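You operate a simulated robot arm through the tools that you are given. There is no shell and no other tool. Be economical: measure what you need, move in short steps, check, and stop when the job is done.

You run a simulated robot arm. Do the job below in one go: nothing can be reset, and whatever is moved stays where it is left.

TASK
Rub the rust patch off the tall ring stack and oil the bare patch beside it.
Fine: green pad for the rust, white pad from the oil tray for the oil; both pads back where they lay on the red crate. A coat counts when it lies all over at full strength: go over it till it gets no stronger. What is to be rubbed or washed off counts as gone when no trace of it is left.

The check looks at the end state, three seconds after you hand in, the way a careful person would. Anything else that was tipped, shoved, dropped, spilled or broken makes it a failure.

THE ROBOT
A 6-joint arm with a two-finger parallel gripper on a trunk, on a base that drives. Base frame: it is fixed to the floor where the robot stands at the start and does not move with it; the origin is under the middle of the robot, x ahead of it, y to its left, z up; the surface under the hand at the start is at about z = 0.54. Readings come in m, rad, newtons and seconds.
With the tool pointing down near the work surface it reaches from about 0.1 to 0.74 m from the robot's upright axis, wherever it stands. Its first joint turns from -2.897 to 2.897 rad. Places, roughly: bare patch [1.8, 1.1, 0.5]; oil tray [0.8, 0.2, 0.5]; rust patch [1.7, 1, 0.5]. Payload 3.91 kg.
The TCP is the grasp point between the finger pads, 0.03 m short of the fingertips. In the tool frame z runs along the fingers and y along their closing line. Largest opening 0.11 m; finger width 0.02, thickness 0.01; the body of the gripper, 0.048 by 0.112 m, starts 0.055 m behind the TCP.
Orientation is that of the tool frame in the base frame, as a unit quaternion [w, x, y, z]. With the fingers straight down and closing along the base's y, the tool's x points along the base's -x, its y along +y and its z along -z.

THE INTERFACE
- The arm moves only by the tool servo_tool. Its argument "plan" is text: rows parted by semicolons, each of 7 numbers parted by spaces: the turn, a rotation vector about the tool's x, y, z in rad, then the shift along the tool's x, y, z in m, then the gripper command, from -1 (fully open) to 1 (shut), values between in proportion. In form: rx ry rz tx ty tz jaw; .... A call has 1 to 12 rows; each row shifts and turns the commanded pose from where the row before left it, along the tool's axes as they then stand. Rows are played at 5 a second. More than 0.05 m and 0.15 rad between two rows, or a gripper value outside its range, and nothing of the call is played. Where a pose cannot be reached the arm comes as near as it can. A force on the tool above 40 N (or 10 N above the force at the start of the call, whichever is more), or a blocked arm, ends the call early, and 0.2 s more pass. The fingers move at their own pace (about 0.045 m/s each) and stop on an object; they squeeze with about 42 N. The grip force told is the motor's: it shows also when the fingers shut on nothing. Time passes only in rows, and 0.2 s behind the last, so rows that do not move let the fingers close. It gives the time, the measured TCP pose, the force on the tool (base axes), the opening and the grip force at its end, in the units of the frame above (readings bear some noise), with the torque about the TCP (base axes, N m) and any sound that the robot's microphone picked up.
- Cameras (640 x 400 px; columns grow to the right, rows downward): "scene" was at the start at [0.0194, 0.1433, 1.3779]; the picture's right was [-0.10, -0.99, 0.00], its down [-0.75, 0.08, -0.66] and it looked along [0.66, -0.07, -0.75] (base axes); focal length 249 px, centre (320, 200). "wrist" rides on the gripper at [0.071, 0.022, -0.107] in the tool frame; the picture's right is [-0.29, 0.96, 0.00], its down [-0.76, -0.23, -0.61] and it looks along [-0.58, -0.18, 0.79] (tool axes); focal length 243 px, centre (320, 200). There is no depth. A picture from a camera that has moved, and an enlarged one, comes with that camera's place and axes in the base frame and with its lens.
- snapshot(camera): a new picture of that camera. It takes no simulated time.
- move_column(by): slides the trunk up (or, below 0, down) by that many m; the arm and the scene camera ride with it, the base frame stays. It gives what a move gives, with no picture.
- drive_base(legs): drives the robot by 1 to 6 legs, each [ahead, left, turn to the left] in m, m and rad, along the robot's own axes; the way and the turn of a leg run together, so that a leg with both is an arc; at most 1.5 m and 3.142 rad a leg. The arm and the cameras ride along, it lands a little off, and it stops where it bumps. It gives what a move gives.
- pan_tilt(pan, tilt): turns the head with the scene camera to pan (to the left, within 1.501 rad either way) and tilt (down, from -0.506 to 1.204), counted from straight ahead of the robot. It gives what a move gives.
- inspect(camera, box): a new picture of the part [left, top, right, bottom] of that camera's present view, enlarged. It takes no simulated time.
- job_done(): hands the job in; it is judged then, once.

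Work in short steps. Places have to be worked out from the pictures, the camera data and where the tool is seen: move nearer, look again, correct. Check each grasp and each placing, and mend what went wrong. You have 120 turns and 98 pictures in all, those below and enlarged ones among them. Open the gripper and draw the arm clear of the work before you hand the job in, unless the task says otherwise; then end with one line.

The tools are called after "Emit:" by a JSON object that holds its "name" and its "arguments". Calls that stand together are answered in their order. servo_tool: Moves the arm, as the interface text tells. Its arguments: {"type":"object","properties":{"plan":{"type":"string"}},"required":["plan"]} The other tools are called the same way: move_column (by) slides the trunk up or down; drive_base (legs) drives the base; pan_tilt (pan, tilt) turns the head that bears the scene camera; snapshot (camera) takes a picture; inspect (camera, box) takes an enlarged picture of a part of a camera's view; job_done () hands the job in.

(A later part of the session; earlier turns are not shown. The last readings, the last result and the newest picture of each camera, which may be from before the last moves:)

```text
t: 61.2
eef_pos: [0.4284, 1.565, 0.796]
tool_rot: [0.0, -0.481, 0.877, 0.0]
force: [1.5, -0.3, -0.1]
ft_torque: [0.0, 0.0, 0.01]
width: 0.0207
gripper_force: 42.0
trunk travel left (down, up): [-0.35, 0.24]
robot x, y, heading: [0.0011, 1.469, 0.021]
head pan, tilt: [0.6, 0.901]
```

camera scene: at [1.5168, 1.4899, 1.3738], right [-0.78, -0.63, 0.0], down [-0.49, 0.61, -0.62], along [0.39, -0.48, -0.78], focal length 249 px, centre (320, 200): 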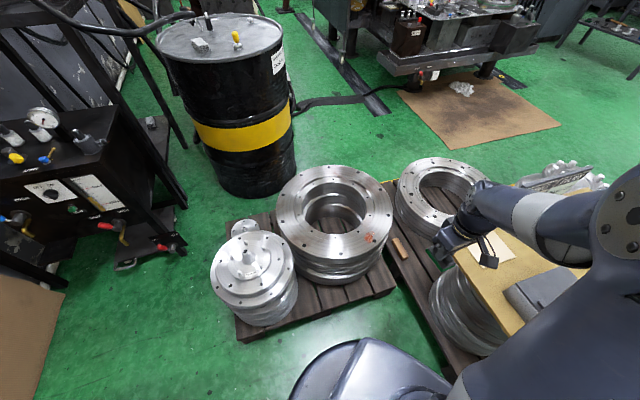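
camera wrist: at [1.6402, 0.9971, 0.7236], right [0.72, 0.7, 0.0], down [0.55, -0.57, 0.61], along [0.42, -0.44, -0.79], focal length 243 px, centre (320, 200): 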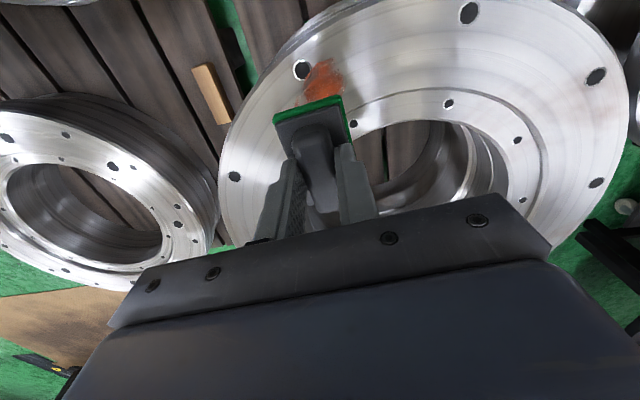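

Clean. Now I drive back beside the crate.

Emit:
{"name": "drive_base", "arguments": {"legs": [[0, 0, -0.021], [0, -1.469, 0]]}}

Emit:
{"name": "pan_tilt", "arguments": {"pan": 0.3, "tilt": 0.85}}

Emit:
{"name": "snapshot", "arguments": {"camera": "scene"}}

```text
t: 68.7
eef_pos: [0.4251, 0.105, 0.7963]
tool_rot: [0.0, -0.475, 0.88, 0.0]
force: [-0.5, -0.4, -1.1]
ft_torque: [-0.02, 0.02, -0.06]
width: 0.021
gripper_force: 42.4
trunk travel left (down, up): [-0.35, 0.24]
robot x, y, heading: [-0.0024, 0.0129, -0.003]
head pan, tilt: [0.6, 0.901]
```

```text
t: 69.5
eef_pos: [0.4257, 0.1049, 0.7952]
tool_rot: [0.0, -0.474, 0.88, 0.0]
force: [0.2, -0.2, -0.4]
ft_torque: [-0.01, -0.01, -0.03]
width: 0.021
gripper_force: 41.8
trunk travel left (down, up): [-0.35, 0.24]
robot x, y, heading: [-0.0023, 0.0147, 0.0]
head pan, tilt: [0.3, 0.85]
```

```text
58 pictures are left
camera scene: at [0.0144, 0.1869, 1.3777], right [0.3, -0.96, 0.0], down [-0.72, -0.22, -0.66], along [0.63, 0.2, -0.75], focal length 249 px, centre (320, 200)
```

scene: 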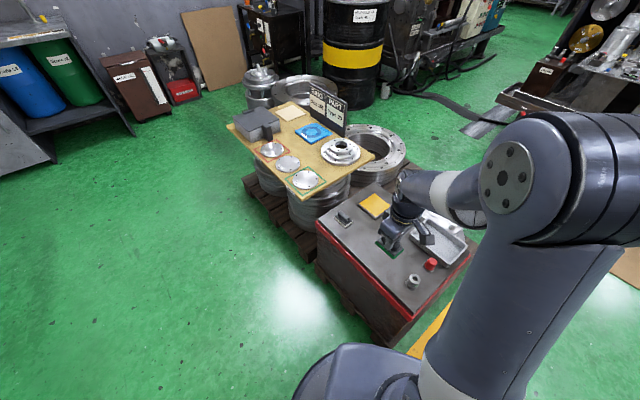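

I bring the green pad over its old place (TCP 0.5185, 0.103) and lower to just above the crate.

Emit:
{"name": "servo_tool", "arguments": {"plan": "0 0 0 -0.025 -0.0393 0 1;0 0 0 -0.0246 -0.0393 0 1;0 0 0 0 0 0.05 1;0 0 0 0 0 0.05 1;0 0 0 0 0 0.045 1;0 0 0 0 0 0.04 1;0 0 0 0 0 0 1"}}

Emit:
{"name": "inspect", "arguments": {"camera": "wrist", "box": [180, 20, 500, 220]}}

```text
t: 71.1
eef_pos: [0.5177, 0.1034, 0.6103]
tool_rot: [-0.001, -0.473, 0.881, 0.001]
force: [-0.3, 0.4, -1.3]
ft_torque: [-0.01, 0.03, 0.03]
width: 0.0209
gripper_force: 42.2
trunk travel left (down, up): [-0.35, 0.24]
robot x, y, heading: [-0.0022, 0.014, 0.004]
head pan, tilt: [0.3, 0.85]
```

```text
2.00 times, centred on (340, 120) of wrist
camera zoom: at [0.4604, 0.0564, 0.7177], right [-0.64, 0.77, 0.0], down [0.61, 0.51, 0.61], along [0.47, 0.39, -0.79], focal length 485 px, centre (280, 360)
```

zoom: 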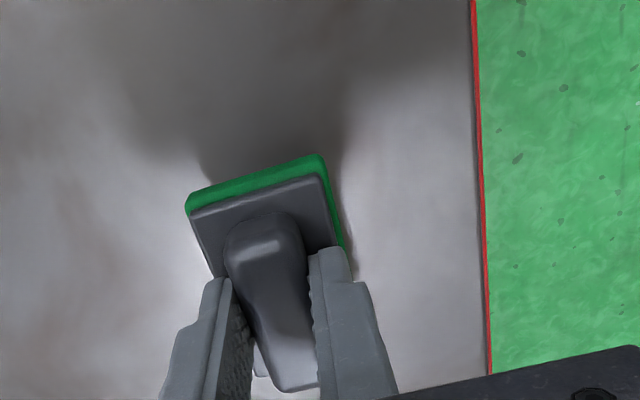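

Position matches. I lower the last 2 cm in small steps until light contact.

Emit:
{"name": "servo_tool", "arguments": {"plan": "0 0 0 0 0 0.008 1;0 0 0 0 0 0.004 1;0 0 0 0 0 0.003 1;0 0 0 0 0 0.002 1;0 0 0 0 0 0.0015 1;0 0 0 0 0 0 1"}}

```text
t: 72.5
eef_pos: [0.5188, 0.1031, 0.5913]
tool_rot: [0.0, -0.475, 0.88, 0.0]
force: [0.0, 0.0, -0.9]
ft_torque: [0.01, 0.02, -0.01]
width: 0.021
gripper_force: 41.7
trunk travel left (down, up): [-0.35, 0.24]
robot x, y, heading: [-0.0005, 0.0114, 0.0]
head pan, tilt: [0.3, 0.85]
```

Emit:
{"name": "servo_tool", "arguments": {"plan": "0 0 0 0 0 0.0015 1;0 0 0 0 0 0.0015 1;0 0 0 0 0 0 1"}}

```text
t: 73.3
eef_pos: [0.5184, 0.1032, 0.5893]
tool_rot: [0.001, -0.474, 0.88, 0.0]
force: [-0.1, 1.1, 12.7]
ft_torque: [0.04, 0.12, -0.01]
width: 0.0209
gripper_force: 42.1
trunk travel left (down, up): [-0.35, 0.24]
robot x, y, heading: [-0.005, 0.0125, -0.003]
head pan, tilt: [0.3, 0.85]
```

The pad rests on the crate (12.7 N). I open, rise, and check it.

Emit:
{"name": "servo_tool", "arguments": {"plan": "0 0 0 0 0 -0.0015 1;0 0 0 0 0 0 -1;0 0 0 0 0 0 -1;0 0 0 0 0 0 -1;0 0 0 0 0 0 -1;0 0 0 0 0 0 -1;0 0 0 0 0 0 -1;0 0 0 0 0 -0.03 -1;0 0 0 0 0 -0.04 -1;0 0 0 0 0 -0.04 -1;0 0 0 0 0 0 -1"}}

Emit:
{"name": "inspect", "arguments": {"camera": "wrist", "box": [180, 0, 540, 225]}}

Emit:
{"name": "inspect", "arguments": {"camera": "scene", "box": [310, 180, 470, 300]}}

```text
t: 75.7
eef_pos: [0.5176, 0.1013, 0.7]
tool_rot: [0.0, -0.474, 0.88, -0.001]
force: [0.0, 0.2, -0.3]
ft_torque: [-0.01, 0.03, 0.0]
width: 0.11
gripper_force: 0.0
trunk travel left (down, up): [-0.35, 0.24]
robot x, y, heading: [-0.0032, 0.0159, -0.001]
head pan, tilt: [0.3, 0.85]
```

```text
1.78 times, centred on (360, 112) of wrist
camera zoom: at [0.4617, 0.054, 0.8073], right [-0.64, 0.77, 0.0], down [0.61, 0.51, 0.61], along [0.47, 0.39, -0.79], focal length 431 px, centre (249, 356)
```

zoom: 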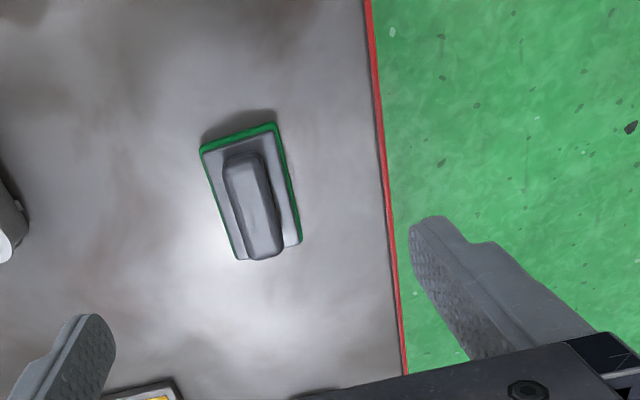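

```text
3.33 times, centred on (390, 240) of scene
camera zoom: at [0.0142, 0.1868, 1.3777], right [0.3, -0.96, 0.0], down [-0.72, -0.22, -0.66], along [0.63, 0.2, -0.75], focal length 829 px, centre (87, 67)
```

zoom: 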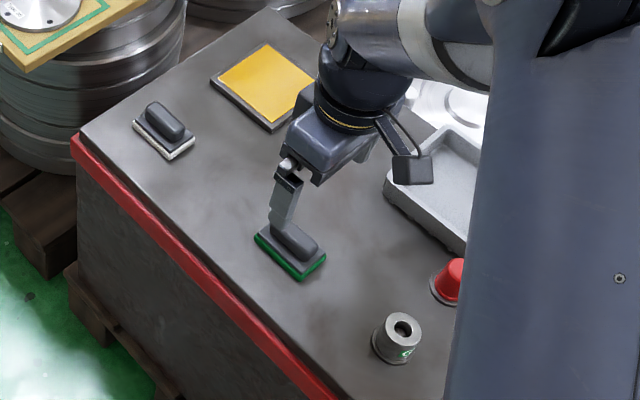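

The green pad lies as before. The white pad is at about (0.637,0.284), turned the same way; I move above it.

Emit:
{"name": "servo_tool", "arguments": {"plan": "0 0 0 -0.0436 0 0 -1;0 0 0 -0.0436 0 0 -1;0 0 0 -0.0436 0 0 -1;0 0 0 -0.0436 0 0 -1;0 0 0 -0.0436 0.001 0 -1;0 0 0 0 0 0.04 -1;0 0 0 0 0 0 -1"}}

Emit:
{"name": "inspect", "arguments": {"camera": "wrist", "box": [180, 0, 540, 225]}}

```text
t: 77.3
eef_pos: [0.6373, 0.2895, 0.6581]
tool_rot: [0.0, -0.475, 0.88, 0.0]
force: [0.4, -0.4, 0.3]
ft_torque: [0.0, 0.01, 0.04]
width: 0.1101
gripper_force: 0.0
trunk travel left (down, up): [-0.35, 0.24]
robot x, y, heading: [-0.003, 0.0149, 0.001]
head pan, tilt: [0.3, 0.85]
```

```text
1.78 times, centred on (360, 112) of wrist
camera zoom: at [0.5801, 0.2411, 0.7665], right [-0.64, 0.77, 0.0], down [0.61, 0.51, 0.61], along [0.47, 0.39, -0.79], focal length 431 px, centre (249, 356)
```

zoom: 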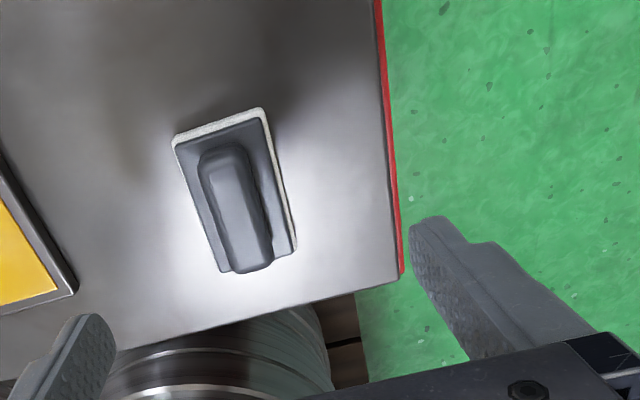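

The pad centre is at about (0.632,0.277); I correct by 1.3 cm, lower to the same grip height as for the green one, and close.

Emit:
{"name": "servo_tool", "arguments": {"plan": "0 0 0 0.0132 -0.0027 0.02 -1;0 0 0 0 0 0.025 -1;0 0 0 0 0 0.0215 -1;0 0 0 0 0 0 -1;0 0 0 0 0 0 1;0 0 0 0 0 0 1;0 0 0 0 0 0 1;0 0 0 0 0 0 1;0 0 0 0 0 0 1;0 0 0 0 0 0 1;0 0 0 0 0 0 1"}}

Emit:
{"name": "inspect", "arguments": {"camera": "wrist", "box": [180, 0, 540, 225]}}

```text
t: 79.7
eef_pos: [0.6311, 0.2739, 0.5932]
tool_rot: [0.0, -0.474, 0.88, 0.0]
force: [0.2, 0.0, -0.1]
ft_torque: [0.0, 0.02, 0.0]
width: 0.0207
gripper_force: 42.3
trunk travel left (down, up): [-0.35, 0.24]
robot x, y, heading: [-0.0037, 0.0075, -0.001]
head pan, tilt: [0.3, 0.85]
```

```text
1.78 times, centred on (360, 112) of wrist
camera zoom: at [0.5742, 0.2263, 0.7007], right [-0.64, 0.77, 0.0], down [0.61, 0.51, 0.61], along [0.47, 0.39, -0.79], focal length 431 px, centre (249, 356)
```

zoom: 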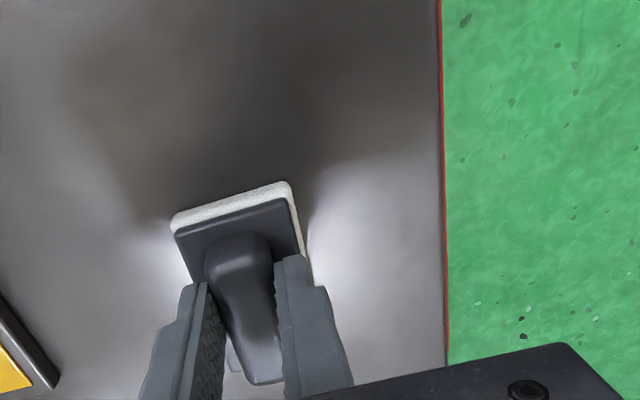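

The white pad is gripped (home TCP ≈ 0.631, 0.2745, 0.591). The oil tray centre is about (0.762,0.172), just out of reach, so I lift, pull in, and shift the base along the crate edge by (0.1,0.15).

Emit:
{"name": "servo_tool", "arguments": {"plan": "0 0 0 0 0 -0.03 1;0 0 0 0 0 -0.045 1;0 0 0 0 0 -0.045 1;0 0 0 0.045 0 0 1;0 0 0 0.045 0 0 1;0 0 0 0.045 0 0 1;0 0 0 0 0 0 1"}}

Emit:
{"name": "drive_base", "arguments": {"legs": [[0.1, 0.15, 0]]}}

Emit:
{"name": "snapshot", "arguments": {"camera": "scene"}}

Emit:
{"name": "snapshot", "arguments": {"camera": "wrist"}}

```text
t: 81.3
eef_pos: [0.5585, 0.1608, 0.7133]
tool_rot: [0.001, -0.474, 0.881, 0.001]
force: [-0.2, -0.8, -0.4]
ft_torque: [0.01, -0.01, 0.01]
width: 0.0211
gripper_force: 41.6
trunk travel left (down, up): [-0.35, 0.24]
robot x, y, heading: [-0.001, 0.0111, -0.004]
head pan, tilt: [0.3, 0.85]
```

```text
t: 82.8
eef_pos: [0.6577, 0.31, 0.7125]
tool_rot: [-0.001, -0.472, 0.882, 0.0]
force: [0.1, 0.4, 0.1]
ft_torque: [0.01, 0.01, -0.01]
width: 0.0211
gripper_force: 41.7
trunk travel left (down, up): [-0.35, 0.24]
robot x, y, heading: [0.1002, 0.1656, -0.007]
head pan, tilt: [0.3, 0.85]
```

```text
52 pictures are left
camera scene: at [0.113, 0.3395, 1.3777], right [0.29, -0.96, 0.0], down [-0.72, -0.22, -0.66], along [0.63, 0.19, -0.75], focal length 249 px, centre (320, 200)
```

scene: 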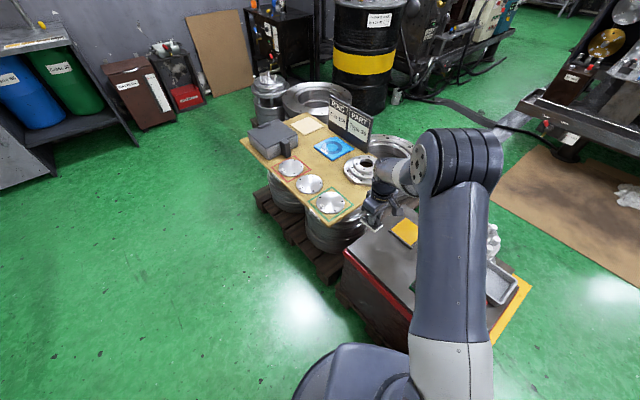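

```text
51 pictures are left
camera wrist: at [0.6002, 0.2633, 0.8197], right [-0.63, 0.77, 0.0], down [0.61, 0.5, 0.61], along [0.47, 0.39, -0.79], focal length 243 px, centre (320, 200)
```

wrist: 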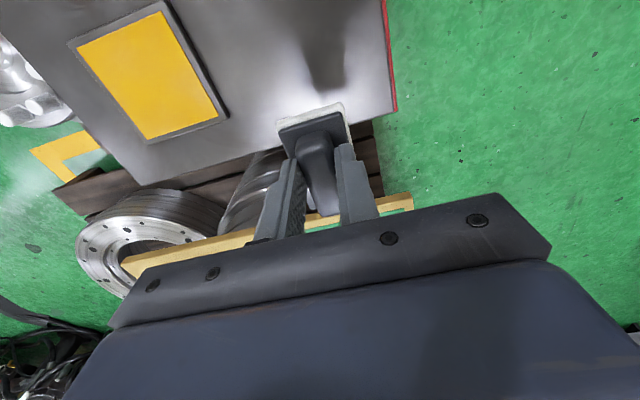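

In the wrist view the yellow oil surface is centred at about (0.755,0.168), ~9 cm square. I move the pad above it and lower to z≈0.62.

Emit:
{"name": "servo_tool", "arguments": {"plan": "0 0 0 0.0161 -0.04 0 1;0 0 0 0.0161 -0.04 0 1;0 0 0 0.0161 -0.04 0 1;0 0 0 0.0161 -0.04 0 1;0 0 0 0 0 0.045 1;0 0 0 0 0 0.045 1;0 0 0 0 0 0 1"}}

Emit:
{"name": "inspect", "arguments": {"camera": "wrist", "box": [180, 20, 500, 220]}}

Emit:
{"name": "inspect", "arguments": {"camera": "scene", "box": [340, 180, 460, 260]}}

```text
t: 84.5
eef_pos: [0.7574, 0.1667, 0.6223]
tool_rot: [0.0, -0.472, 0.882, 0.0]
force: [-0.4, 0.4, -1.2]
ft_torque: [-0.01, -0.02, 0.01]
width: 0.0207
gripper_force: 42.0
trunk travel left (down, up): [-0.35, 0.24]
robot x, y, heading: [0.0933, 0.1665, -0.007]
head pan, tilt: [0.3, 0.85]
```

```text
2.00 times, centred on (340, 120) of wrist
camera zoom: at [0.6984, 0.1204, 0.7301], right [-0.63, 0.77, 0.0], down [0.61, 0.5, 0.61], along [0.47, 0.39, -0.79], focal length 485 px, centre (280, 360)
```

zoom: 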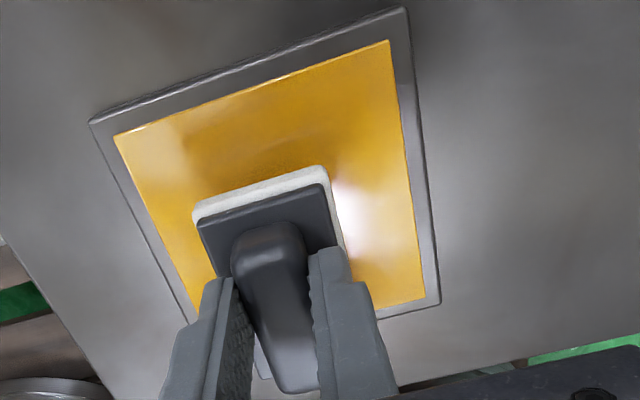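

```text
5.00 times, centred on (400, 220) of scene
camera zoom: at [0.1135, 0.3396, 1.3777], right [0.29, -0.96, 0.0], down [-0.72, -0.22, -0.66], along [0.63, 0.19, -0.75], focal length 1244 px, centre (-80, 100)
```

zoom: 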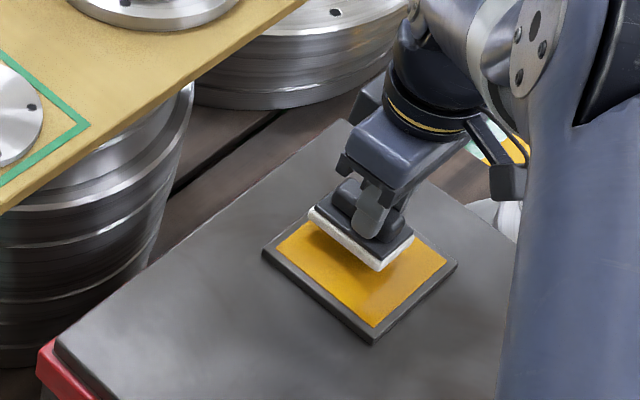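

The pad hangs over the middle of the oil. I lower it gently until contact.

Emit:
{"name": "servo_tool", "arguments": {"plan": "0 0 0 0 0 0.01 1;0 0 0 0 0 0.008 1;0 0 0 0 0 0.004 1;0 0 0 0 0 0.003 1;0 0 0 0 0 0.002 1;0 0 0 0 0 0.002 1;0 0 0 0 0 0 1"}}

Emit:
{"name": "inspect", "arguments": {"camera": "scene", "box": [340, 180, 460, 260]}}

```text
t: 85.9
eef_pos: [0.7562, 0.1682, 0.5988]
tool_rot: [0.004, -0.472, 0.881, -0.003]
force: [-2.5, -0.4, 16.8]
ft_torque: [0.05, 0.45, 0.01]
width: 0.0208
gripper_force: 42.1
trunk travel left (down, up): [-0.35, 0.24]
robot x, y, heading: [0.0962, 0.1619, -0.008]
head pan, tilt: [0.3, 0.85]
stopped in row 7: the force on the tool passed its limit at 42 N (the readings are from after the stop); the commanded pose is now the measured one
```

```text
5.00 times, centred on (400, 220) of scene
camera zoom: at [0.1115, 0.3395, 1.3774], right [0.29, -0.96, 0.0], down [-0.72, -0.22, -0.66], along [0.63, 0.19, -0.75], focal length 1244 px, centre (-80, 100)
```

zoom: 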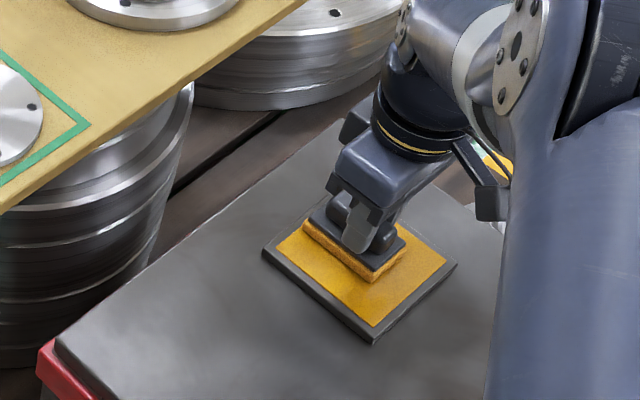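

The pad has soaked up oil (it turned yellow). I let it sit a moment, then lift it and check its underside colour and the tray.

Emit:
{"name": "servo_tool", "arguments": {"plan": "0 0 0 0 0 0 1;0 0 0 0 0 0 1;0 0 0 0 0 0 1;0 0 0 0 0 -0.01 1;0 0 0 0 0 -0.02 1;0 0 0 0 0 -0.03 1;0 0 0 0 0 -0.045 1;0 0 0 0 0 -0.045 1;0 0 0 0.03 0.035 0 1;0 0 0 0.03 0.035 0 1;0 0 0 0.03 0.035 0 1"}}

Emit:
{"name": "inspect", "arguments": {"camera": "wrist", "box": [180, 20, 500, 220]}}

Emit:
{"name": "inspect", "arguments": {"camera": "scene", "box": [320, 150, 500, 270]}}

```text
t: 88.3
eef_pos: [0.6194, 0.1518, 0.7445]
tool_rot: [0.002, -0.472, 0.882, -0.002]
force: [0.1, -0.2, -1.3]
ft_torque: [-0.01, 0.01, 0.0]
width: 0.0207
gripper_force: 42.1
trunk travel left (down, up): [-0.35, 0.24]
robot x, y, heading: [0.0938, 0.1655, -0.005]
head pan, tilt: [0.3, 0.85]
```

```text
2.00 times, centred on (340, 120) of wrist
camera zoom: at [0.5625, 0.1053, 0.852], right [-0.64, 0.77, 0.0], down [0.61, 0.5, 0.61], along [0.47, 0.39, -0.79], focal length 485 px, centre (280, 360)
```

zoom: 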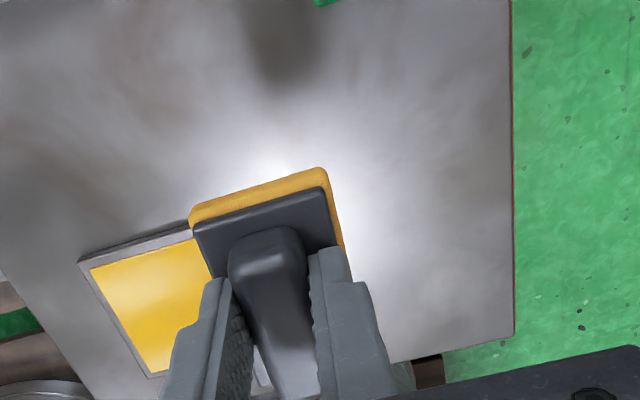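

```text
3.33 times, centred on (410, 210) of scene
camera zoom: at [0.1136, 0.3395, 1.3777], right [0.29, -0.96, 0.0], down [-0.72, -0.22, -0.66], along [0.63, 0.19, -0.75], focal length 829 px, centre (20, 167)
```

zoom: 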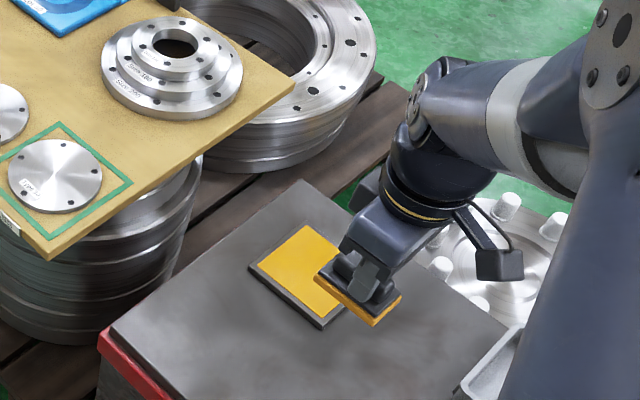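

The pad is well oiled. I bring the arm to the driving pose and drive back to the standing place by the stack.

Emit:
{"name": "servo_tool", "arguments": {"plan": "0 0 0 0 0 -0.045 1;0 0 0 -0.01 0.045 -0.007 1;0 0 0 -0.01 0.045 0 1;0 0 0 -0.01 0.045 0 1;0 0 0 0 0 0 1"}}

Emit:
{"name": "drive_base", "arguments": {"legs": [[-0.094, 1.314, 0.006]]}}

```text
t: 89.5
eef_pos: [0.5215, 0.2511, 0.7977]
tool_rot: [0.002, -0.471, 0.882, -0.001]
force: [-1.2, 0.5, -0.7]
ft_torque: [0.0, 0.0, 0.01]
width: 0.0208
gripper_force: 41.7
trunk travel left (down, up): [-0.35, 0.24]
robot x, y, heading: [0.0989, 0.1623, -0.005]
head pan, tilt: [0.3, 0.85]
```

```text
t: 96.1
eef_pos: [0.4247, 1.5686, 0.7989]
tool_rot: [0.003, -0.479, 0.878, -0.002]
force: [-0.5, 0.4, -0.1]
ft_torque: [0.02, -0.02, -0.02]
width: 0.0212
gripper_force: 42.2
trunk travel left (down, up): [-0.35, 0.24]
robot x, y, heading: [0.0027, 1.4749, 0.008]
head pan, tilt: [0.3, 0.85]
```

Emit:
{"name": "drive_base", "arguments": {"legs": [[1.317, -0.008, 0], [0, 0, -1.503]]}}

Emit:
{"name": "pan_tilt", "arguments": {"pan": 0.6, "tilt": 0.9}}

Emit:
{"name": "inspect", "arguments": {"camera": "scene", "box": [262, 155, 406, 275]}}

```text
t: 106.4
eef_pos: [1.4486, 1.0594, 0.7979]
tool_rot: [0.0, 0.256, 0.967, -0.004]
force: [0.5, 0.6, -1.1]
ft_torque: [0.04, -0.02, -0.03]
width: 0.021
gripper_force: 42.1
trunk travel left (down, up): [-0.35, 0.24]
robot x, y, heading: [1.3382, 1.4803, -1.503]
head pan, tilt: [0.3, 0.85]
```

```text
t: 107.2
eef_pos: [1.4497, 1.0587, 0.7976]
tool_rot: [0.001, 0.256, 0.967, -0.003]
force: [-0.4, -0.3, -1.2]
ft_torque: [-0.02, -0.02, -0.01]
width: 0.0209
gripper_force: 42.4
trunk travel left (down, up): [-0.35, 0.24]
robot x, y, heading: [1.3351, 1.4815, -1.506]
head pan, tilt: [0.6, 0.901]
```

```text
3.33 times, centred on (334, 215) of scene
camera zoom: at [1.532, 1.4867, 1.3738], right [-0.79, -0.62, 0.0], down [-0.48, 0.62, -0.62], along [0.38, -0.49, -0.78], focal length 829 px, centre (273, 150)
```

zoom: 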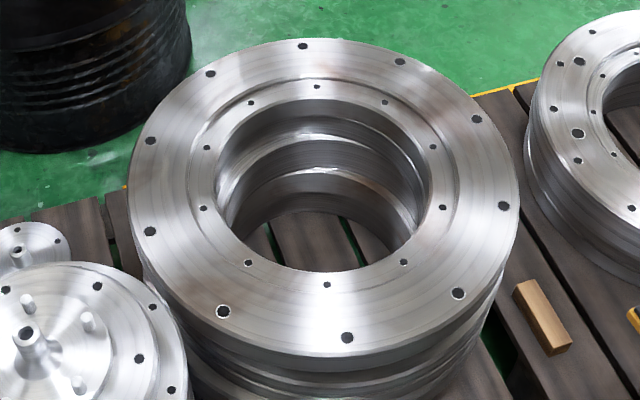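

I look closely once more for the bare patch before oiling.

Emit:
{"name": "inspect", "arguments": {"camera": "scene", "box": [304, 231, 368, 271]}}

Emit:
{"name": "inspect", "arguments": {"camera": "scene", "box": [284, 215, 348, 255]}}

```text
10.00 times, centred on (336, 251) of scene
camera zoom: at [1.532, 1.4867, 1.3738], right [-0.79, -0.62, 0.0], down [-0.48, 0.62, -0.62], along [0.38, -0.49, -0.78], focal length 2488 px, centre (160, -310)
```

zoom: 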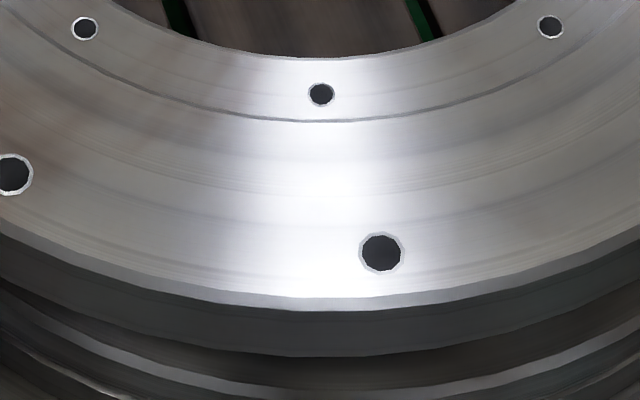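

```text
10.00 times, centred on (316, 235) of scene
camera zoom: at [1.532, 1.4867, 1.3738], right [-0.79, -0.62, 0.0], down [-0.48, 0.62, -0.62], along [0.38, -0.49, -0.78], focal length 2488 px, centre (360, -150)
```

zoom: 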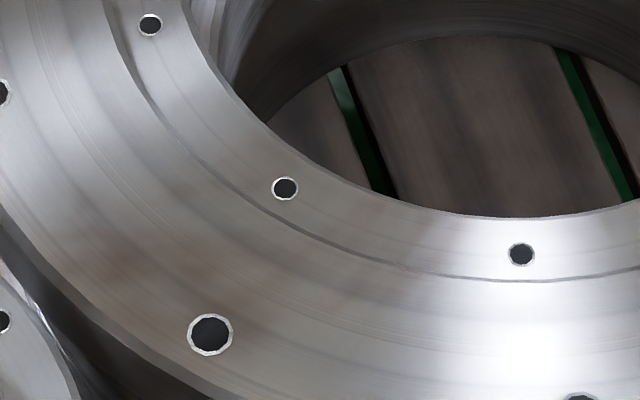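

No visible outline, so I'll lay the first oil at the told place (1.80,1.10) and see where the coat shows. I move above it.

Emit:
{"name": "servo_tool", "arguments": {"plan": "0 0 0 -0.04 0.0298 0 1;0 0 0 -0.04 0.0298 0 1;0 0 0 -0.04 0.0298 0 1;0 0 0 -0.041 0.0298 0 1;0 0 0 -0.041 0.0298 0 1;0 0 0 -0.041 0.0298 0 1;0 0 0 -0.041 0.0302 0 1;0 0 0 0 0 0.045 1;0 0 0 0 0 0.045 1;0 0 0 0 0 0.045 1;0 0 0 0 0 0.045 1;0 0 0 0 0 0 1"}}

Emit:
{"name": "snapshot", "arguments": {"camera": "wrist"}}

Emit:
{"name": "inspect", "arguments": {"camera": "scene", "box": [262, 175, 406, 275]}}

```text
refused: row 4 steps farther than a row can; nothing moved
```

```text
42 pictures are left
camera wrist: at [1.399, 1.114, 0.904], right [0.73, 0.69, 0.0], down [0.55, -0.57, 0.61], along [0.42, -0.45, -0.79], focal length 243 px, centre (320, 200)
```

wrist: 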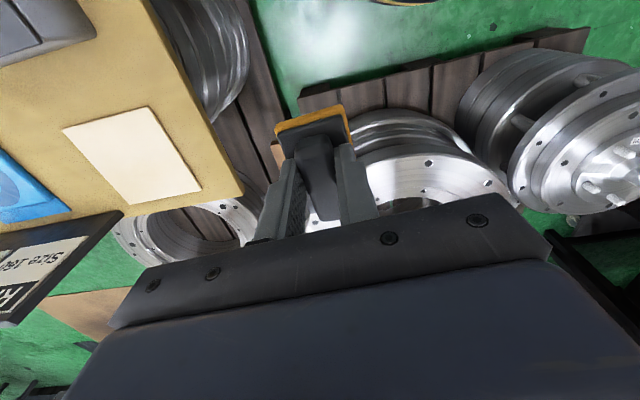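

```text
4.00 times, centred on (334, 225) of scene
camera zoom: at [1.532, 1.4867, 1.3738], right [-0.79, -0.62, 0.0], down [-0.48, 0.62, -0.62], along [0.38, -0.49, -0.78], focal length 995 px, centre (264, 100)
```

zoom: 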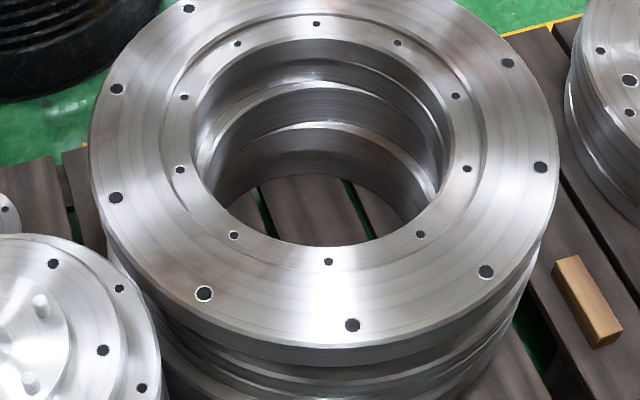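

Refused for step size; resending in 8 smaller steps.

Emit:
{"name": "servo_tool", "arguments": {"plan": "0 0 0 -0.0355 0.0261 0 1;0 0 0 -0.0355 0.0261 0 1;0 0 0 -0.0355 0.0261 0 1;0 0 0 -0.0355 0.0261 0 1;0 0 0 -0.0355 0.0261 0 1;0 0 0 -0.0355 0.0261 0 1;0 0 0 -0.0355 0.0261 0 1;0 0 0 -0.0355 0.0261 0 1;0 0 0 0 0 0.045 1;0 0 0 0 0 0.045 1;0 0 0 0 0 0.045 1;0 0 0 0 0 0 1"}}

Emit:
{"name": "snapshot", "arguments": {"camera": "wrist"}}

Emit:
{"name": "inspect", "arguments": {"camera": "scene", "box": [262, 175, 406, 275]}}

```text
t: 109.8
eef_pos: [1.8014, 1.1027, 0.6631]
tool_rot: [0.001, 0.257, 0.966, -0.003]
force: [0.3, -0.2, -0.3]
ft_torque: [0.0, 0.01, -0.02]
width: 0.0211
gripper_force: 41.7
trunk travel left (down, up): [-0.35, 0.24]
robot x, y, heading: [1.3319, 1.4814, -1.505]
head pan, tilt: [0.6, 0.901]
```

```text
40 pictures are left
camera wrist: at [1.7505, 1.1578, 0.769], right [0.73, 0.69, 0.0], down [0.55, -0.57, 0.61], along [0.42, -0.45, -0.79], focal length 243 px, centre (320, 200)
```

wrist: 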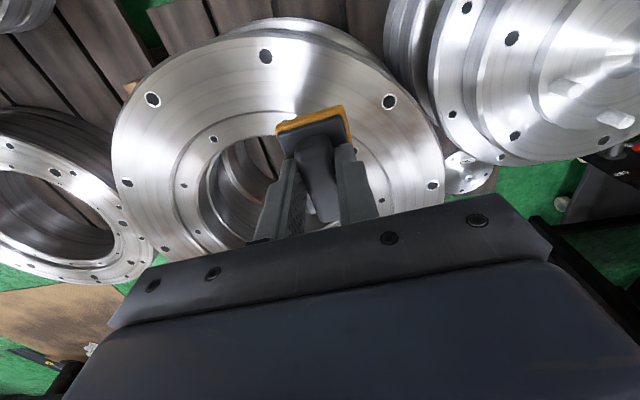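

```text
4.00 times, centred on (334, 225) of scene
camera zoom: at [1.5323, 1.4867, 1.3738], right [-0.79, -0.62, 0.0], down [-0.48, 0.62, -0.62], along [0.38, -0.49, -0.78], focal length 995 px, centre (264, 100)
```

zoom: 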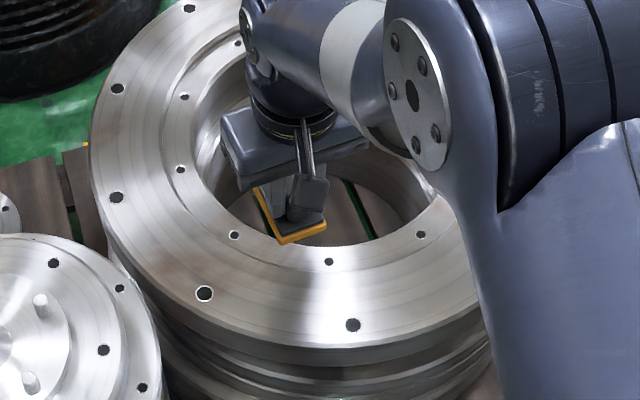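

Clear of the fixture. I lower to just above contact and check the place.

Emit:
{"name": "servo_tool", "arguments": {"plan": "0 0 0 0 0 0.04 1;0 0 0 0 0 0.04 1;0 0 0 0 0 0.04 1;0 0 0 0 0 0.02 1;0 0 0 0 0 0 1"}}

Emit:
{"name": "inspect", "arguments": {"camera": "scene", "box": [280, 210, 376, 270]}}

```text
t: 111.0
eef_pos: [1.7992, 1.1007, 0.5216]
tool_rot: [0.001, 0.257, 0.966, -0.002]
force: [0.1, 0.4, 0.4]
ft_torque: [0.02, 0.01, 0.03]
width: 0.0209
gripper_force: 42.1
trunk travel left (down, up): [-0.35, 0.24]
robot x, y, heading: [1.3352, 1.4754, -1.508]
head pan, tilt: [0.6, 0.901]
```

```text
6.67 times, centred on (328, 240) of scene
camera zoom: at [1.5322, 1.4867, 1.3738], right [-0.79, -0.62, 0.0], down [-0.48, 0.62, -0.62], along [0.38, -0.49, -0.78], focal length 1659 px, centre (267, -67)
```

zoom: 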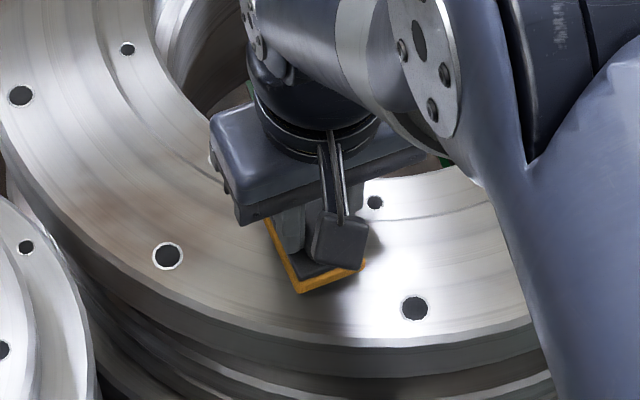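

The pad is over the rim between the holes. I lower into contact in 2 mm steps.

Emit:
{"name": "servo_tool", "arguments": {"plan": "0 0 0 0 0 0.004 1;0 0 0 0 0 0.003 1;0 0 0 0 0 0.002 1;0 0 0 0 0 0.002 1;0 0 0 0 0 0.002 1;0 0 0 0 0 0 1"}}

```text
t: 112.4
eef_pos: [1.7996, 1.098, 0.5095]
tool_rot: [0.001, 0.256, 0.967, -0.002]
force: [0.3, -0.2, -1.0]
ft_torque: [-0.01, 0.0, 0.02]
width: 0.0212
gripper_force: 42.7
trunk travel left (down, up): [-0.35, 0.24]
robot x, y, heading: [1.3339, 1.4763, -1.507]
head pan, tilt: [0.6, 0.901]
```

Emit:
{"name": "servo_tool", "arguments": {"plan": "0 0 0 0 0 0.0015 1;0 0 0 0 0 0.0015 1;0 0 0 0 0 0.0015 1;0 0 0 0 0 0 1"}}

```text
t: 113.4
eef_pos: [1.7998, 1.0969, 0.5056]
tool_rot: [0.002, 0.257, 0.966, -0.003]
force: [-0.4, 1.0, 5.3]
ft_torque: [0.15, -0.06, 0.03]
width: 0.0211
gripper_force: 42.0
trunk travel left (down, up): [-0.35, 0.24]
robot x, y, heading: [1.3354, 1.4826, -1.507]
head pan, tilt: [0.6, 0.901]
```

Contact at z≈0.5055. I press 1.5 mm more, make two small strokes, then lift away to see where the coat shows.

Emit:
{"name": "servo_tool", "arguments": {"plan": "0 0 0 0 0 0.0015 1;0 0 0 0 0.012 0 1;0 0 0 0 -0.024 0 1;0 0 0 0 0.012 0 1;0 0 0 0.01 0 0 1;0 0 0 -0.02 0 0 1;0 0 0 0.01 0 0 1;0 0 0 0 0 -0.02 1;0 0 0 0 0 -0.04 1;0 0 0 -0.045 0 -0.01 1;0 0 0 -0.045 0 0 1;0 0 0 -0.045 0 0 1"}}

Emit:
{"name": "inspect", "arguments": {"camera": "scene", "box": [280, 210, 376, 270]}}

```text
t: 114.9
eef_pos: [1.806, 1.0948, 0.5044]
tool_rot: [0.001, 0.256, 0.967, -0.003]
force: [-1.6, 1.1, 17.6]
ft_torque: [0.4, 0.19, 0.03]
width: 0.0205
gripper_force: 41.9
trunk travel left (down, up): [-0.35, 0.24]
robot x, y, heading: [1.3341, 1.4792, -1.507]
head pan, tilt: [0.6, 0.901]
stopped in row 7: the force on the tool passed its limit at 42 N (the readings are from after the stop); the commanded pose is now the measured one
```

```text
6.67 times, centred on (328, 240) of scene
camera zoom: at [1.5307, 1.4879, 1.3737], right [-0.79, -0.62, 0.0], down [-0.48, 0.62, -0.62], along [0.38, -0.49, -0.78], focal length 1659 px, centre (267, -67)
```

zoom: 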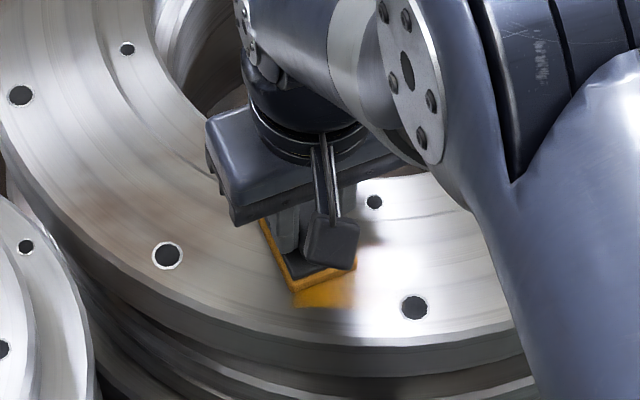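

The coat shows (yellow). I lift and swing the pad inward over the ring's hole to see it in full.

Emit:
{"name": "servo_tool", "arguments": {"plan": "0 0 0 0 0 -0.02 1;0 0 0 0 0 -0.04 1;0 0 0 0 0 -0.04 1;0 0 0 -0.045 0 0 1;0 0 0 -0.045 0 0 1;0 0 0 -0.045 0 0 1;0 0 0 0 0 0 1"}}

Emit:
{"name": "inspect", "arguments": {"camera": "scene", "box": [280, 210, 376, 270]}}

```text
t: 116.5
eef_pos: [1.9153, 1.0349, 0.6027]
tool_rot: [0.001, 0.256, 0.967, -0.003]
force: [0.1, -0.1, -1.1]
ft_torque: [0.0, 0.04, 0.02]
width: 0.021
gripper_force: 42.3
out of reach, approached as far as the arm can: row 6
trunk travel left (down, up): [-0.35, 0.24]
robot x, y, heading: [1.336, 1.4788, -1.508]
head pan, tilt: [0.6, 0.901]
```

```text
6.67 times, centred on (328, 240) of scene
camera zoom: at [1.5319, 1.487, 1.3738], right [-0.79, -0.62, 0.0], down [-0.48, 0.62, -0.62], along [0.38, -0.49, -0.78], focal length 1659 px, centre (267, -67)
```

zoom: 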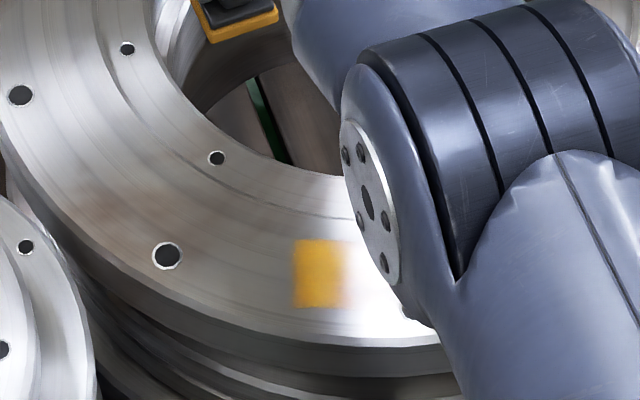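

The coat shows a sharp-edged rectangle, so the patch has straight edges. I pull the arm aside a bit and look closely.

Emit:
{"name": "servo_tool", "arguments": {"plan": "0 0 0 0.04 0 0 1;0 0 0 0.03 -0.02 -0.02 1;0 0 0 0 -0.045 -0.02 1;0 0 0 0 -0.045 0 1;0 0 0 0 -0.045 0 1;0 0 0 0 -0.045 0 1;0 0 0 0 0 0 1"}}

Emit:
{"name": "inspect", "arguments": {"camera": "scene", "box": [304, 225, 368, 265]}}

```text
t: 118.1
eef_pos: [1.7571, 0.8966, 0.647]
tool_rot: [0.001, 0.256, 0.967, -0.003]
force: [-0.4, 0.4, -0.9]
ft_torque: [0.03, 0.0, 0.0]
width: 0.0208
gripper_force: 41.9
trunk travel left (down, up): [-0.35, 0.24]
robot x, y, heading: [1.335, 1.4746, -1.507]
head pan, tilt: [0.6, 0.901]
```

```text
10.00 times, centred on (336, 245) of scene
camera zoom: at [1.5319, 1.4867, 1.3738], right [-0.79, -0.62, 0.0], down [-0.48, 0.62, -0.62], along [0.38, -0.49, -0.78], focal length 2488 px, centre (160, -250)
```

zoom: 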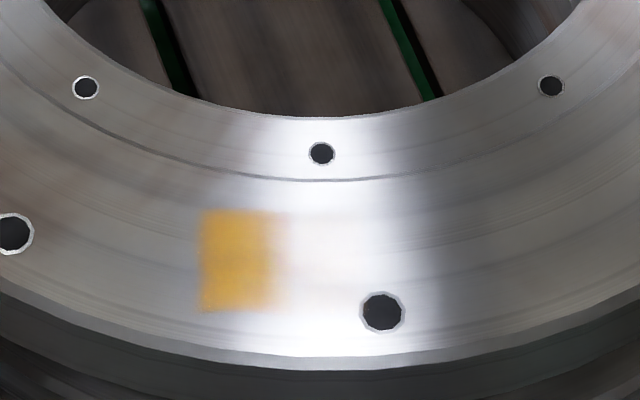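

The patch's left, top and bottom edges are sharp; the right side faded only where the pad ended. Its centre is likely near (1.784,1.096). I go back over there and lower to just above contact.

Emit:
{"name": "servo_tool", "arguments": {"plan": "0 0 0 0.0152 0.0368 0 1;0 0 0 0.0152 0.0368 0 1;0 0 0 0.0152 0.0368 0 1;0 0 0 0.0152 0.0368 0 1;0 0 0 0.0152 0.0368 0 1;0 0 0 0 0 0.045 1;0 0 0 0 0 0.045 1;0 0 0 0 0 0.035 1;0 0 0 0 0 0.01 1;0 0 0 0 0 0.003 1;0 0 0 0 0 0 1"}}

```text
t: 120.5
eef_pos: [1.7795, 1.0925, 0.5064]
tool_rot: [0.0, 0.257, 0.967, -0.002]
force: [0.0, 0.4, 1.1]
ft_torque: [0.01, -0.15, 0.04]
width: 0.0209
gripper_force: 41.8
trunk travel left (down, up): [-0.35, 0.24]
robot x, y, heading: [1.3311, 1.4761, -1.504]
head pan, tilt: [0.6, 0.901]
```

Just touching. I press ~1.5 mm more and stroke along the closing line over the patch in several lanes.

Emit:
{"name": "servo_tool", "arguments": {"plan": "0 0 0 0 0 0.0015 1;0 0 0 0 0.02 0 1;0 0 0 0 -0.02 0 1;0 0 0 0 -0.02 0 1;0 0 0 0 0.02 0 1;0 0 0 0.012 0 0 1;0 0 0 0 0.02 0 1;0 0 0 0 -0.02 0 1;0 0 0 0 -0.02 0 1;0 0 0 0 0.02 0 1;0 0 0 -0.012 0 0 1"}}

Emit:
{"name": "servo_tool", "arguments": {"plan": "0 0 0 -0.012 0 0 1;0 0 0 0 0.02 0 1;0 0 0 0 -0.02 0 1;0 0 0 0 -0.02 0 1;0 0 0 0 0.02 0 1;0 0 0 0.012 0 0 1;0 0 0 0 0.02 0 1;0 0 0 0 -0.02 0 1;0 0 0 0 -0.02 0 1;0 0 0 0 0.02 0 1"}}

Emit:
{"name": "inspect", "arguments": {"camera": "scene", "box": [304, 225, 368, 265]}}

```text
t: 122.9
eef_pos: [1.7803, 1.0914, 0.5066]
tool_rot: [0.0, 0.257, 0.966, -0.003]
force: [-5.1, 2.2, 18.6]
ft_torque: [-0.06, -0.37, 0.03]
width: 0.021
gripper_force: 42.0
trunk travel left (down, up): [-0.35, 0.24]
robot x, y, heading: [1.3334, 1.4815, -1.507]
head pan, tilt: [0.6, 0.901]
```

```text
t: 125.1
eef_pos: [1.7809, 1.0918, 0.5055]
tool_rot: [0.001, 0.256, 0.967, -0.003]
force: [1.1, -0.2, 2.1]
ft_torque: [0.04, -0.14, 0.01]
width: 0.0207
gripper_force: 42.7
trunk travel left (down, up): [-0.35, 0.24]
robot x, y, heading: [1.3326, 1.481, -1.504]
head pan, tilt: [0.6, 0.901]
```

```text
10.00 times, centred on (336, 245) of scene
camera zoom: at [1.5316, 1.4868, 1.3738], right [-0.79, -0.62, 0.0], down [-0.48, 0.62, -0.62], along [0.38, -0.49, -0.78], focal length 2488 px, centre (160, -250)
```

zoom: 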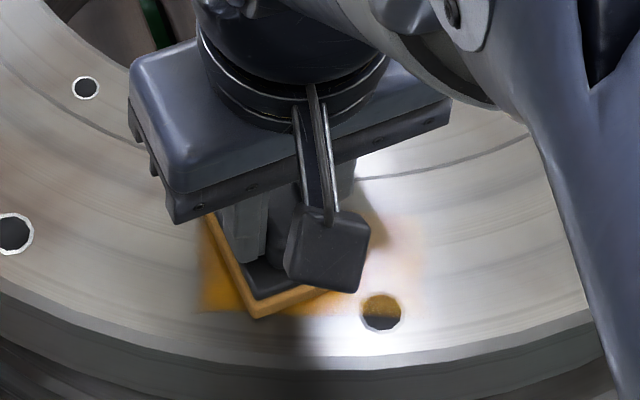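

The coat reaches further right, past the bolt hole. I lift and move aside to see its present extent.

Emit:
{"name": "servo_tool", "arguments": {"plan": "0 0 0 0 0 -0.02 1;0 0 0 0 0 -0.04 1;0 0 0 0 0 -0.04 1;0 0 0 -0.02 -0.04 0 1;0 0 0 -0.02 -0.04 0 1;0 0 0 -0.02 -0.04 0 1;0 0 0 -0.02 -0.04 0 1;0 0 0 0 -0.04 0 1;0 0 0 0 0 0 1"}}

Emit:
{"name": "inspect", "arguments": {"camera": "scene", "box": [304, 225, 368, 265]}}

```text
t: 127.1
eef_pos: [1.7505, 0.8776, 0.6055]
tool_rot: [0.001, 0.257, 0.966, -0.002]
force: [-0.6, 0.6, -0.1]
ft_torque: [0.02, 0.01, 0.01]
width: 0.0208
gripper_force: 42.0
trunk travel left (down, up): [-0.35, 0.24]
robot x, y, heading: [1.3328, 1.4802, -1.505]
head pan, tilt: [0.6, 0.901]
```

```text
10.00 times, centred on (336, 245) of scene
camera zoom: at [1.532, 1.4867, 1.3738], right [-0.79, -0.62, 0.0], down [-0.48, 0.62, -0.62], along [0.38, -0.49, -0.78], focal length 2488 px, centre (160, -250)
```

zoom: 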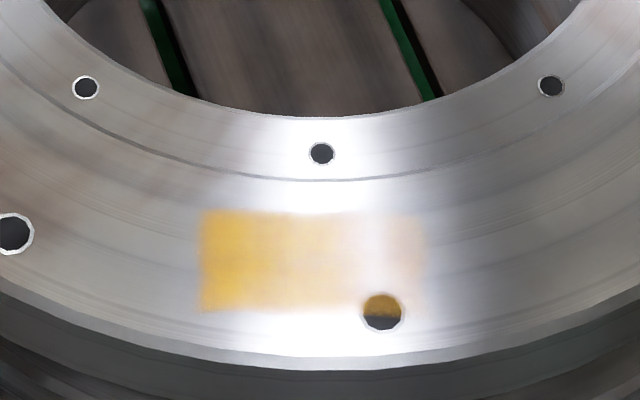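

The coat is now about 9 cm long, its right end again limited by the pad's reach. I continue to the right with centre (1.745,1.064).

Emit:
{"name": "servo_tool", "arguments": {"plan": "0 0 0 0.0242 0.0398 0 1;0 0 0 0.0242 0.0398 0 1;0 0 0 0.0242 0.0398 0 1;0 0 0 0.0242 0.0398 0 1;0 0 0 0 0 0.04 1;0 0 0 0 0 0.04 1;0 0 0 0 0 0.016 1;0 0 0 0 0 0.003 1;0 0 0 0 0 0 1"}}

```text
t: 129.1
eef_pos: [1.7472, 1.0643, 0.5064]
tool_rot: [0.0, 0.257, 0.967, -0.003]
force: [0.0, -0.2, -0.7]
ft_torque: [-0.01, -0.02, -0.01]
width: 0.021
gripper_force: 42.2
trunk travel left (down, up): [-0.35, 0.24]
robot x, y, heading: [1.3367, 1.4778, -1.508]
head pan, tilt: [0.6, 0.901]
```

Emit:
{"name": "servo_tool", "arguments": {"plan": "0 0 0 0 0 0.0015 1;0 0 0 0 0 0.001 1;0 0 0 0 0.02 0 1;0 0 0 0 -0.02 0 1;0 0 0 0 -0.02 0 1;0 0 0 0 0.02 0 1;0 0 0 0.012 0 0 1;0 0 0 0 0.02 0 1;0 0 0 0 -0.02 0 1;0 0 0 0 -0.02 0 1;0 0 0 0 0.02 0 1;0 0 0 -0.012 0 0 1"}}

Emit:
{"name": "servo_tool", "arguments": {"plan": "0 0 0 -0.012 0 0 1;0 0 0 0 0.02 0 1;0 0 0 0 -0.02 0 1;0 0 0 0 -0.02 0 1;0 0 0 0 0.02 0 1;0 0 0 0.012 0 0 1;0 0 0 0 0.02 0 1;0 0 0 0 -0.02 0 1;0 0 0 0 -0.02 0 1;0 0 0 0 0.02 0 1"}}

Emit:
{"name": "servo_tool", "arguments": {"plan": "0 0 0 0 0 -0.02 1;0 0 0 0 0 -0.04 1;0 0 0 0 0 -0.04 1;0 0 0 -0.02 -0.04 0 1;0 0 0 -0.02 -0.04 0 1;0 0 0 -0.02 -0.04 0 1;0 0 0 -0.02 -0.04 0 1;0 0 0 0 0 0 1"}}

Emit:
{"name": "inspect", "arguments": {"camera": "scene", "box": [310, 220, 390, 270]}}

```text
t: 131.7
eef_pos: [1.743, 1.0664, 0.505]
tool_rot: [0.0, 0.256, 0.967, -0.003]
force: [-9.9, 2.8, 28.0]
ft_torque: [0.18, 0.11, 0.05]
width: 0.0208
gripper_force: 41.7
trunk travel left (down, up): [-0.35, 0.24]
robot x, y, heading: [1.3318, 1.4767, -1.501]
head pan, tilt: [0.6, 0.901]
```

```text
t: 133.9
eef_pos: [1.7447, 1.0632, 0.5053]
tool_rot: [0.002, 0.256, 0.967, -0.003]
force: [-1.3, -5.2, 23.5]
ft_torque: [0.18, 0.36, 0.16]
width: 0.021
gripper_force: 42.0
trunk travel left (down, up): [-0.35, 0.24]
robot x, y, heading: [1.3327, 1.4748, -1.51]
head pan, tilt: [0.6, 0.901]
```

```text
t: 135.7
eef_pos: [1.734, 0.8856, 0.6053]
tool_rot: [-0.001, 0.256, 0.967, -0.003]
force: [-0.2, -0.3, -0.6]
ft_torque: [0.04, 0.0, 0.01]
width: 0.0211
gripper_force: 42.6
trunk travel left (down, up): [-0.35, 0.24]
robot x, y, heading: [1.336, 1.4739, -1.508]
head pan, tilt: [0.6, 0.901]
```

```text
8.00 times, centred on (350, 245) of scene
camera zoom: at [1.532, 1.4867, 1.3738], right [-0.79, -0.62, 0.0], down [-0.48, 0.62, -0.62], along [0.38, -0.49, -0.78], focal length 1990 px, centre (80, -160)
```

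zoom: 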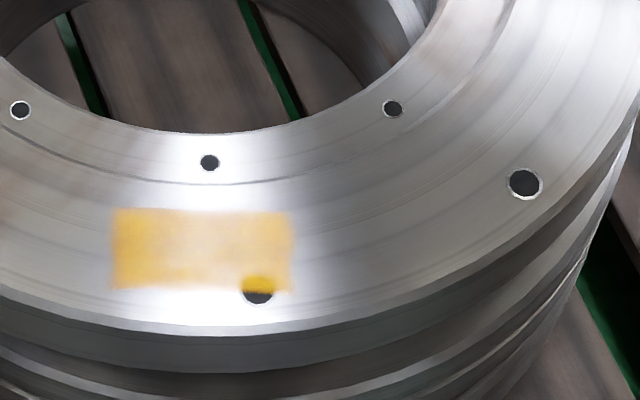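

Now the right edge is sharp too: the patch is about 9×4.5 cm, centred at (1.7675,1.082). I turn the pad so its long side spans the patch's width, and return over its centre.

Emit:
{"name": "servo_tool", "arguments": {"plan": "0 0 0.127 0 0 0 1;0 0 0.127 0 0 0 1;0 0 0.128 0 0 0 1;0 0 0 0.0266 0.0296 0 1;0 0 0 0.0266 0.0296 0 1;0 0 0 0.0266 0.0296 0 1;0 0 0 0.0266 0.0296 0 1;0 0 0 0.0266 0.0296 0 1;0 0 0 0 0 0.04 1;0 0 0 0 0 0.03 1;0 0 0 0 0 0.02 1;0 0 0 0 0 0 1"}}

Emit:
{"name": "inspect", "arguments": {"camera": "scene", "box": [310, 220, 390, 270]}}

Emit:
{"name": "inspect", "arguments": {"camera": "wrist", "box": [180, 20, 500, 220]}}

```text
t: 138.3
eef_pos: [1.7697, 1.0816, 0.5143]
tool_rot: [0.001, 0.434, 0.901, -0.003]
force: [-1.2, -0.3, -0.7]
ft_torque: [0.01, 0.0, 0.05]
width: 0.0209
gripper_force: 41.9
trunk travel left (down, up): [-0.35, 0.24]
robot x, y, heading: [1.3363, 1.478, -1.509]
head pan, tilt: [0.6, 0.901]
```

```text
8.00 times, centred on (350, 245) of scene
camera zoom: at [1.532, 1.4868, 1.3738], right [-0.79, -0.62, 0.0], down [-0.48, 0.62, -0.62], along [0.38, -0.49, -0.78], focal length 1990 px, centre (80, -160)
```

zoom: 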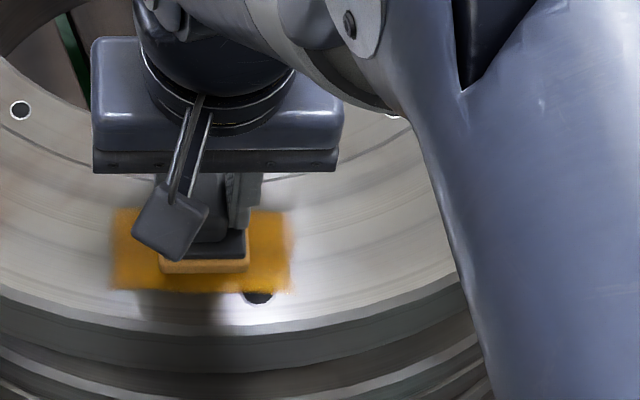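

```text
2.00 times, centred on (340, 120) of wrist
camera zoom: at [1.7439, 1.1528, 0.6202], right [0.93, 0.37, 0.0], down [0.29, -0.74, 0.61], along [0.22, -0.57, -0.79], focal length 485 px, centre (280, 360)
```

zoom: 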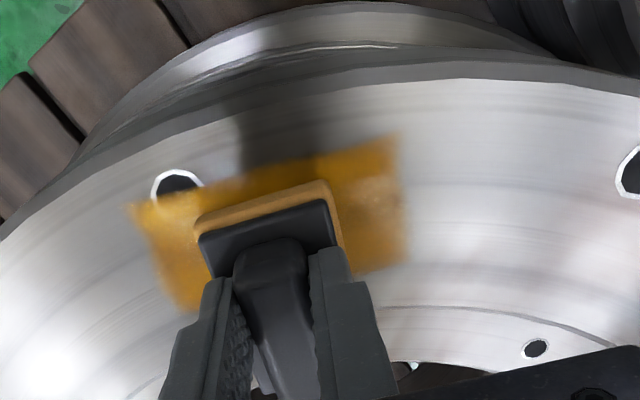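

The view shows the whole coat and the pad aligned with it. I press on and stroke lengthwise over the full patch with a little overlap beyond both ends.

Emit:
{"name": "servo_tool", "arguments": {"plan": "0 0 0 0 0 0.005 1;0 0 0 0 0 0.003 1;0 0 0 0 0 0.0015 1;0 0 0 0 0.019 0 1;0 0 0 0 0.019 0 1;0 0 0 0 -0.019 0 1;0 0 0 0 -0.019 0 1;0 0 0 0 -0.019 0 1;0 0 0 0 -0.019 0 1;0 0 0 0 0.019 0 1;0 0 0 0 0.019 0 1;0 0 0 0 0 0 1"}}

```text
t: 140.9
eef_pos: [1.7675, 1.0814, 0.505]
tool_rot: [0.001, 0.435, 0.9, -0.003]
force: [-5.1, -3.2, 15.8]
ft_torque: [0.12, 0.19, 0.05]
width: 0.0208
gripper_force: 42.0
trunk travel left (down, up): [-0.35, 0.24]
robot x, y, heading: [1.3379, 1.4791, -1.509]
head pan, tilt: [0.6, 0.901]
```

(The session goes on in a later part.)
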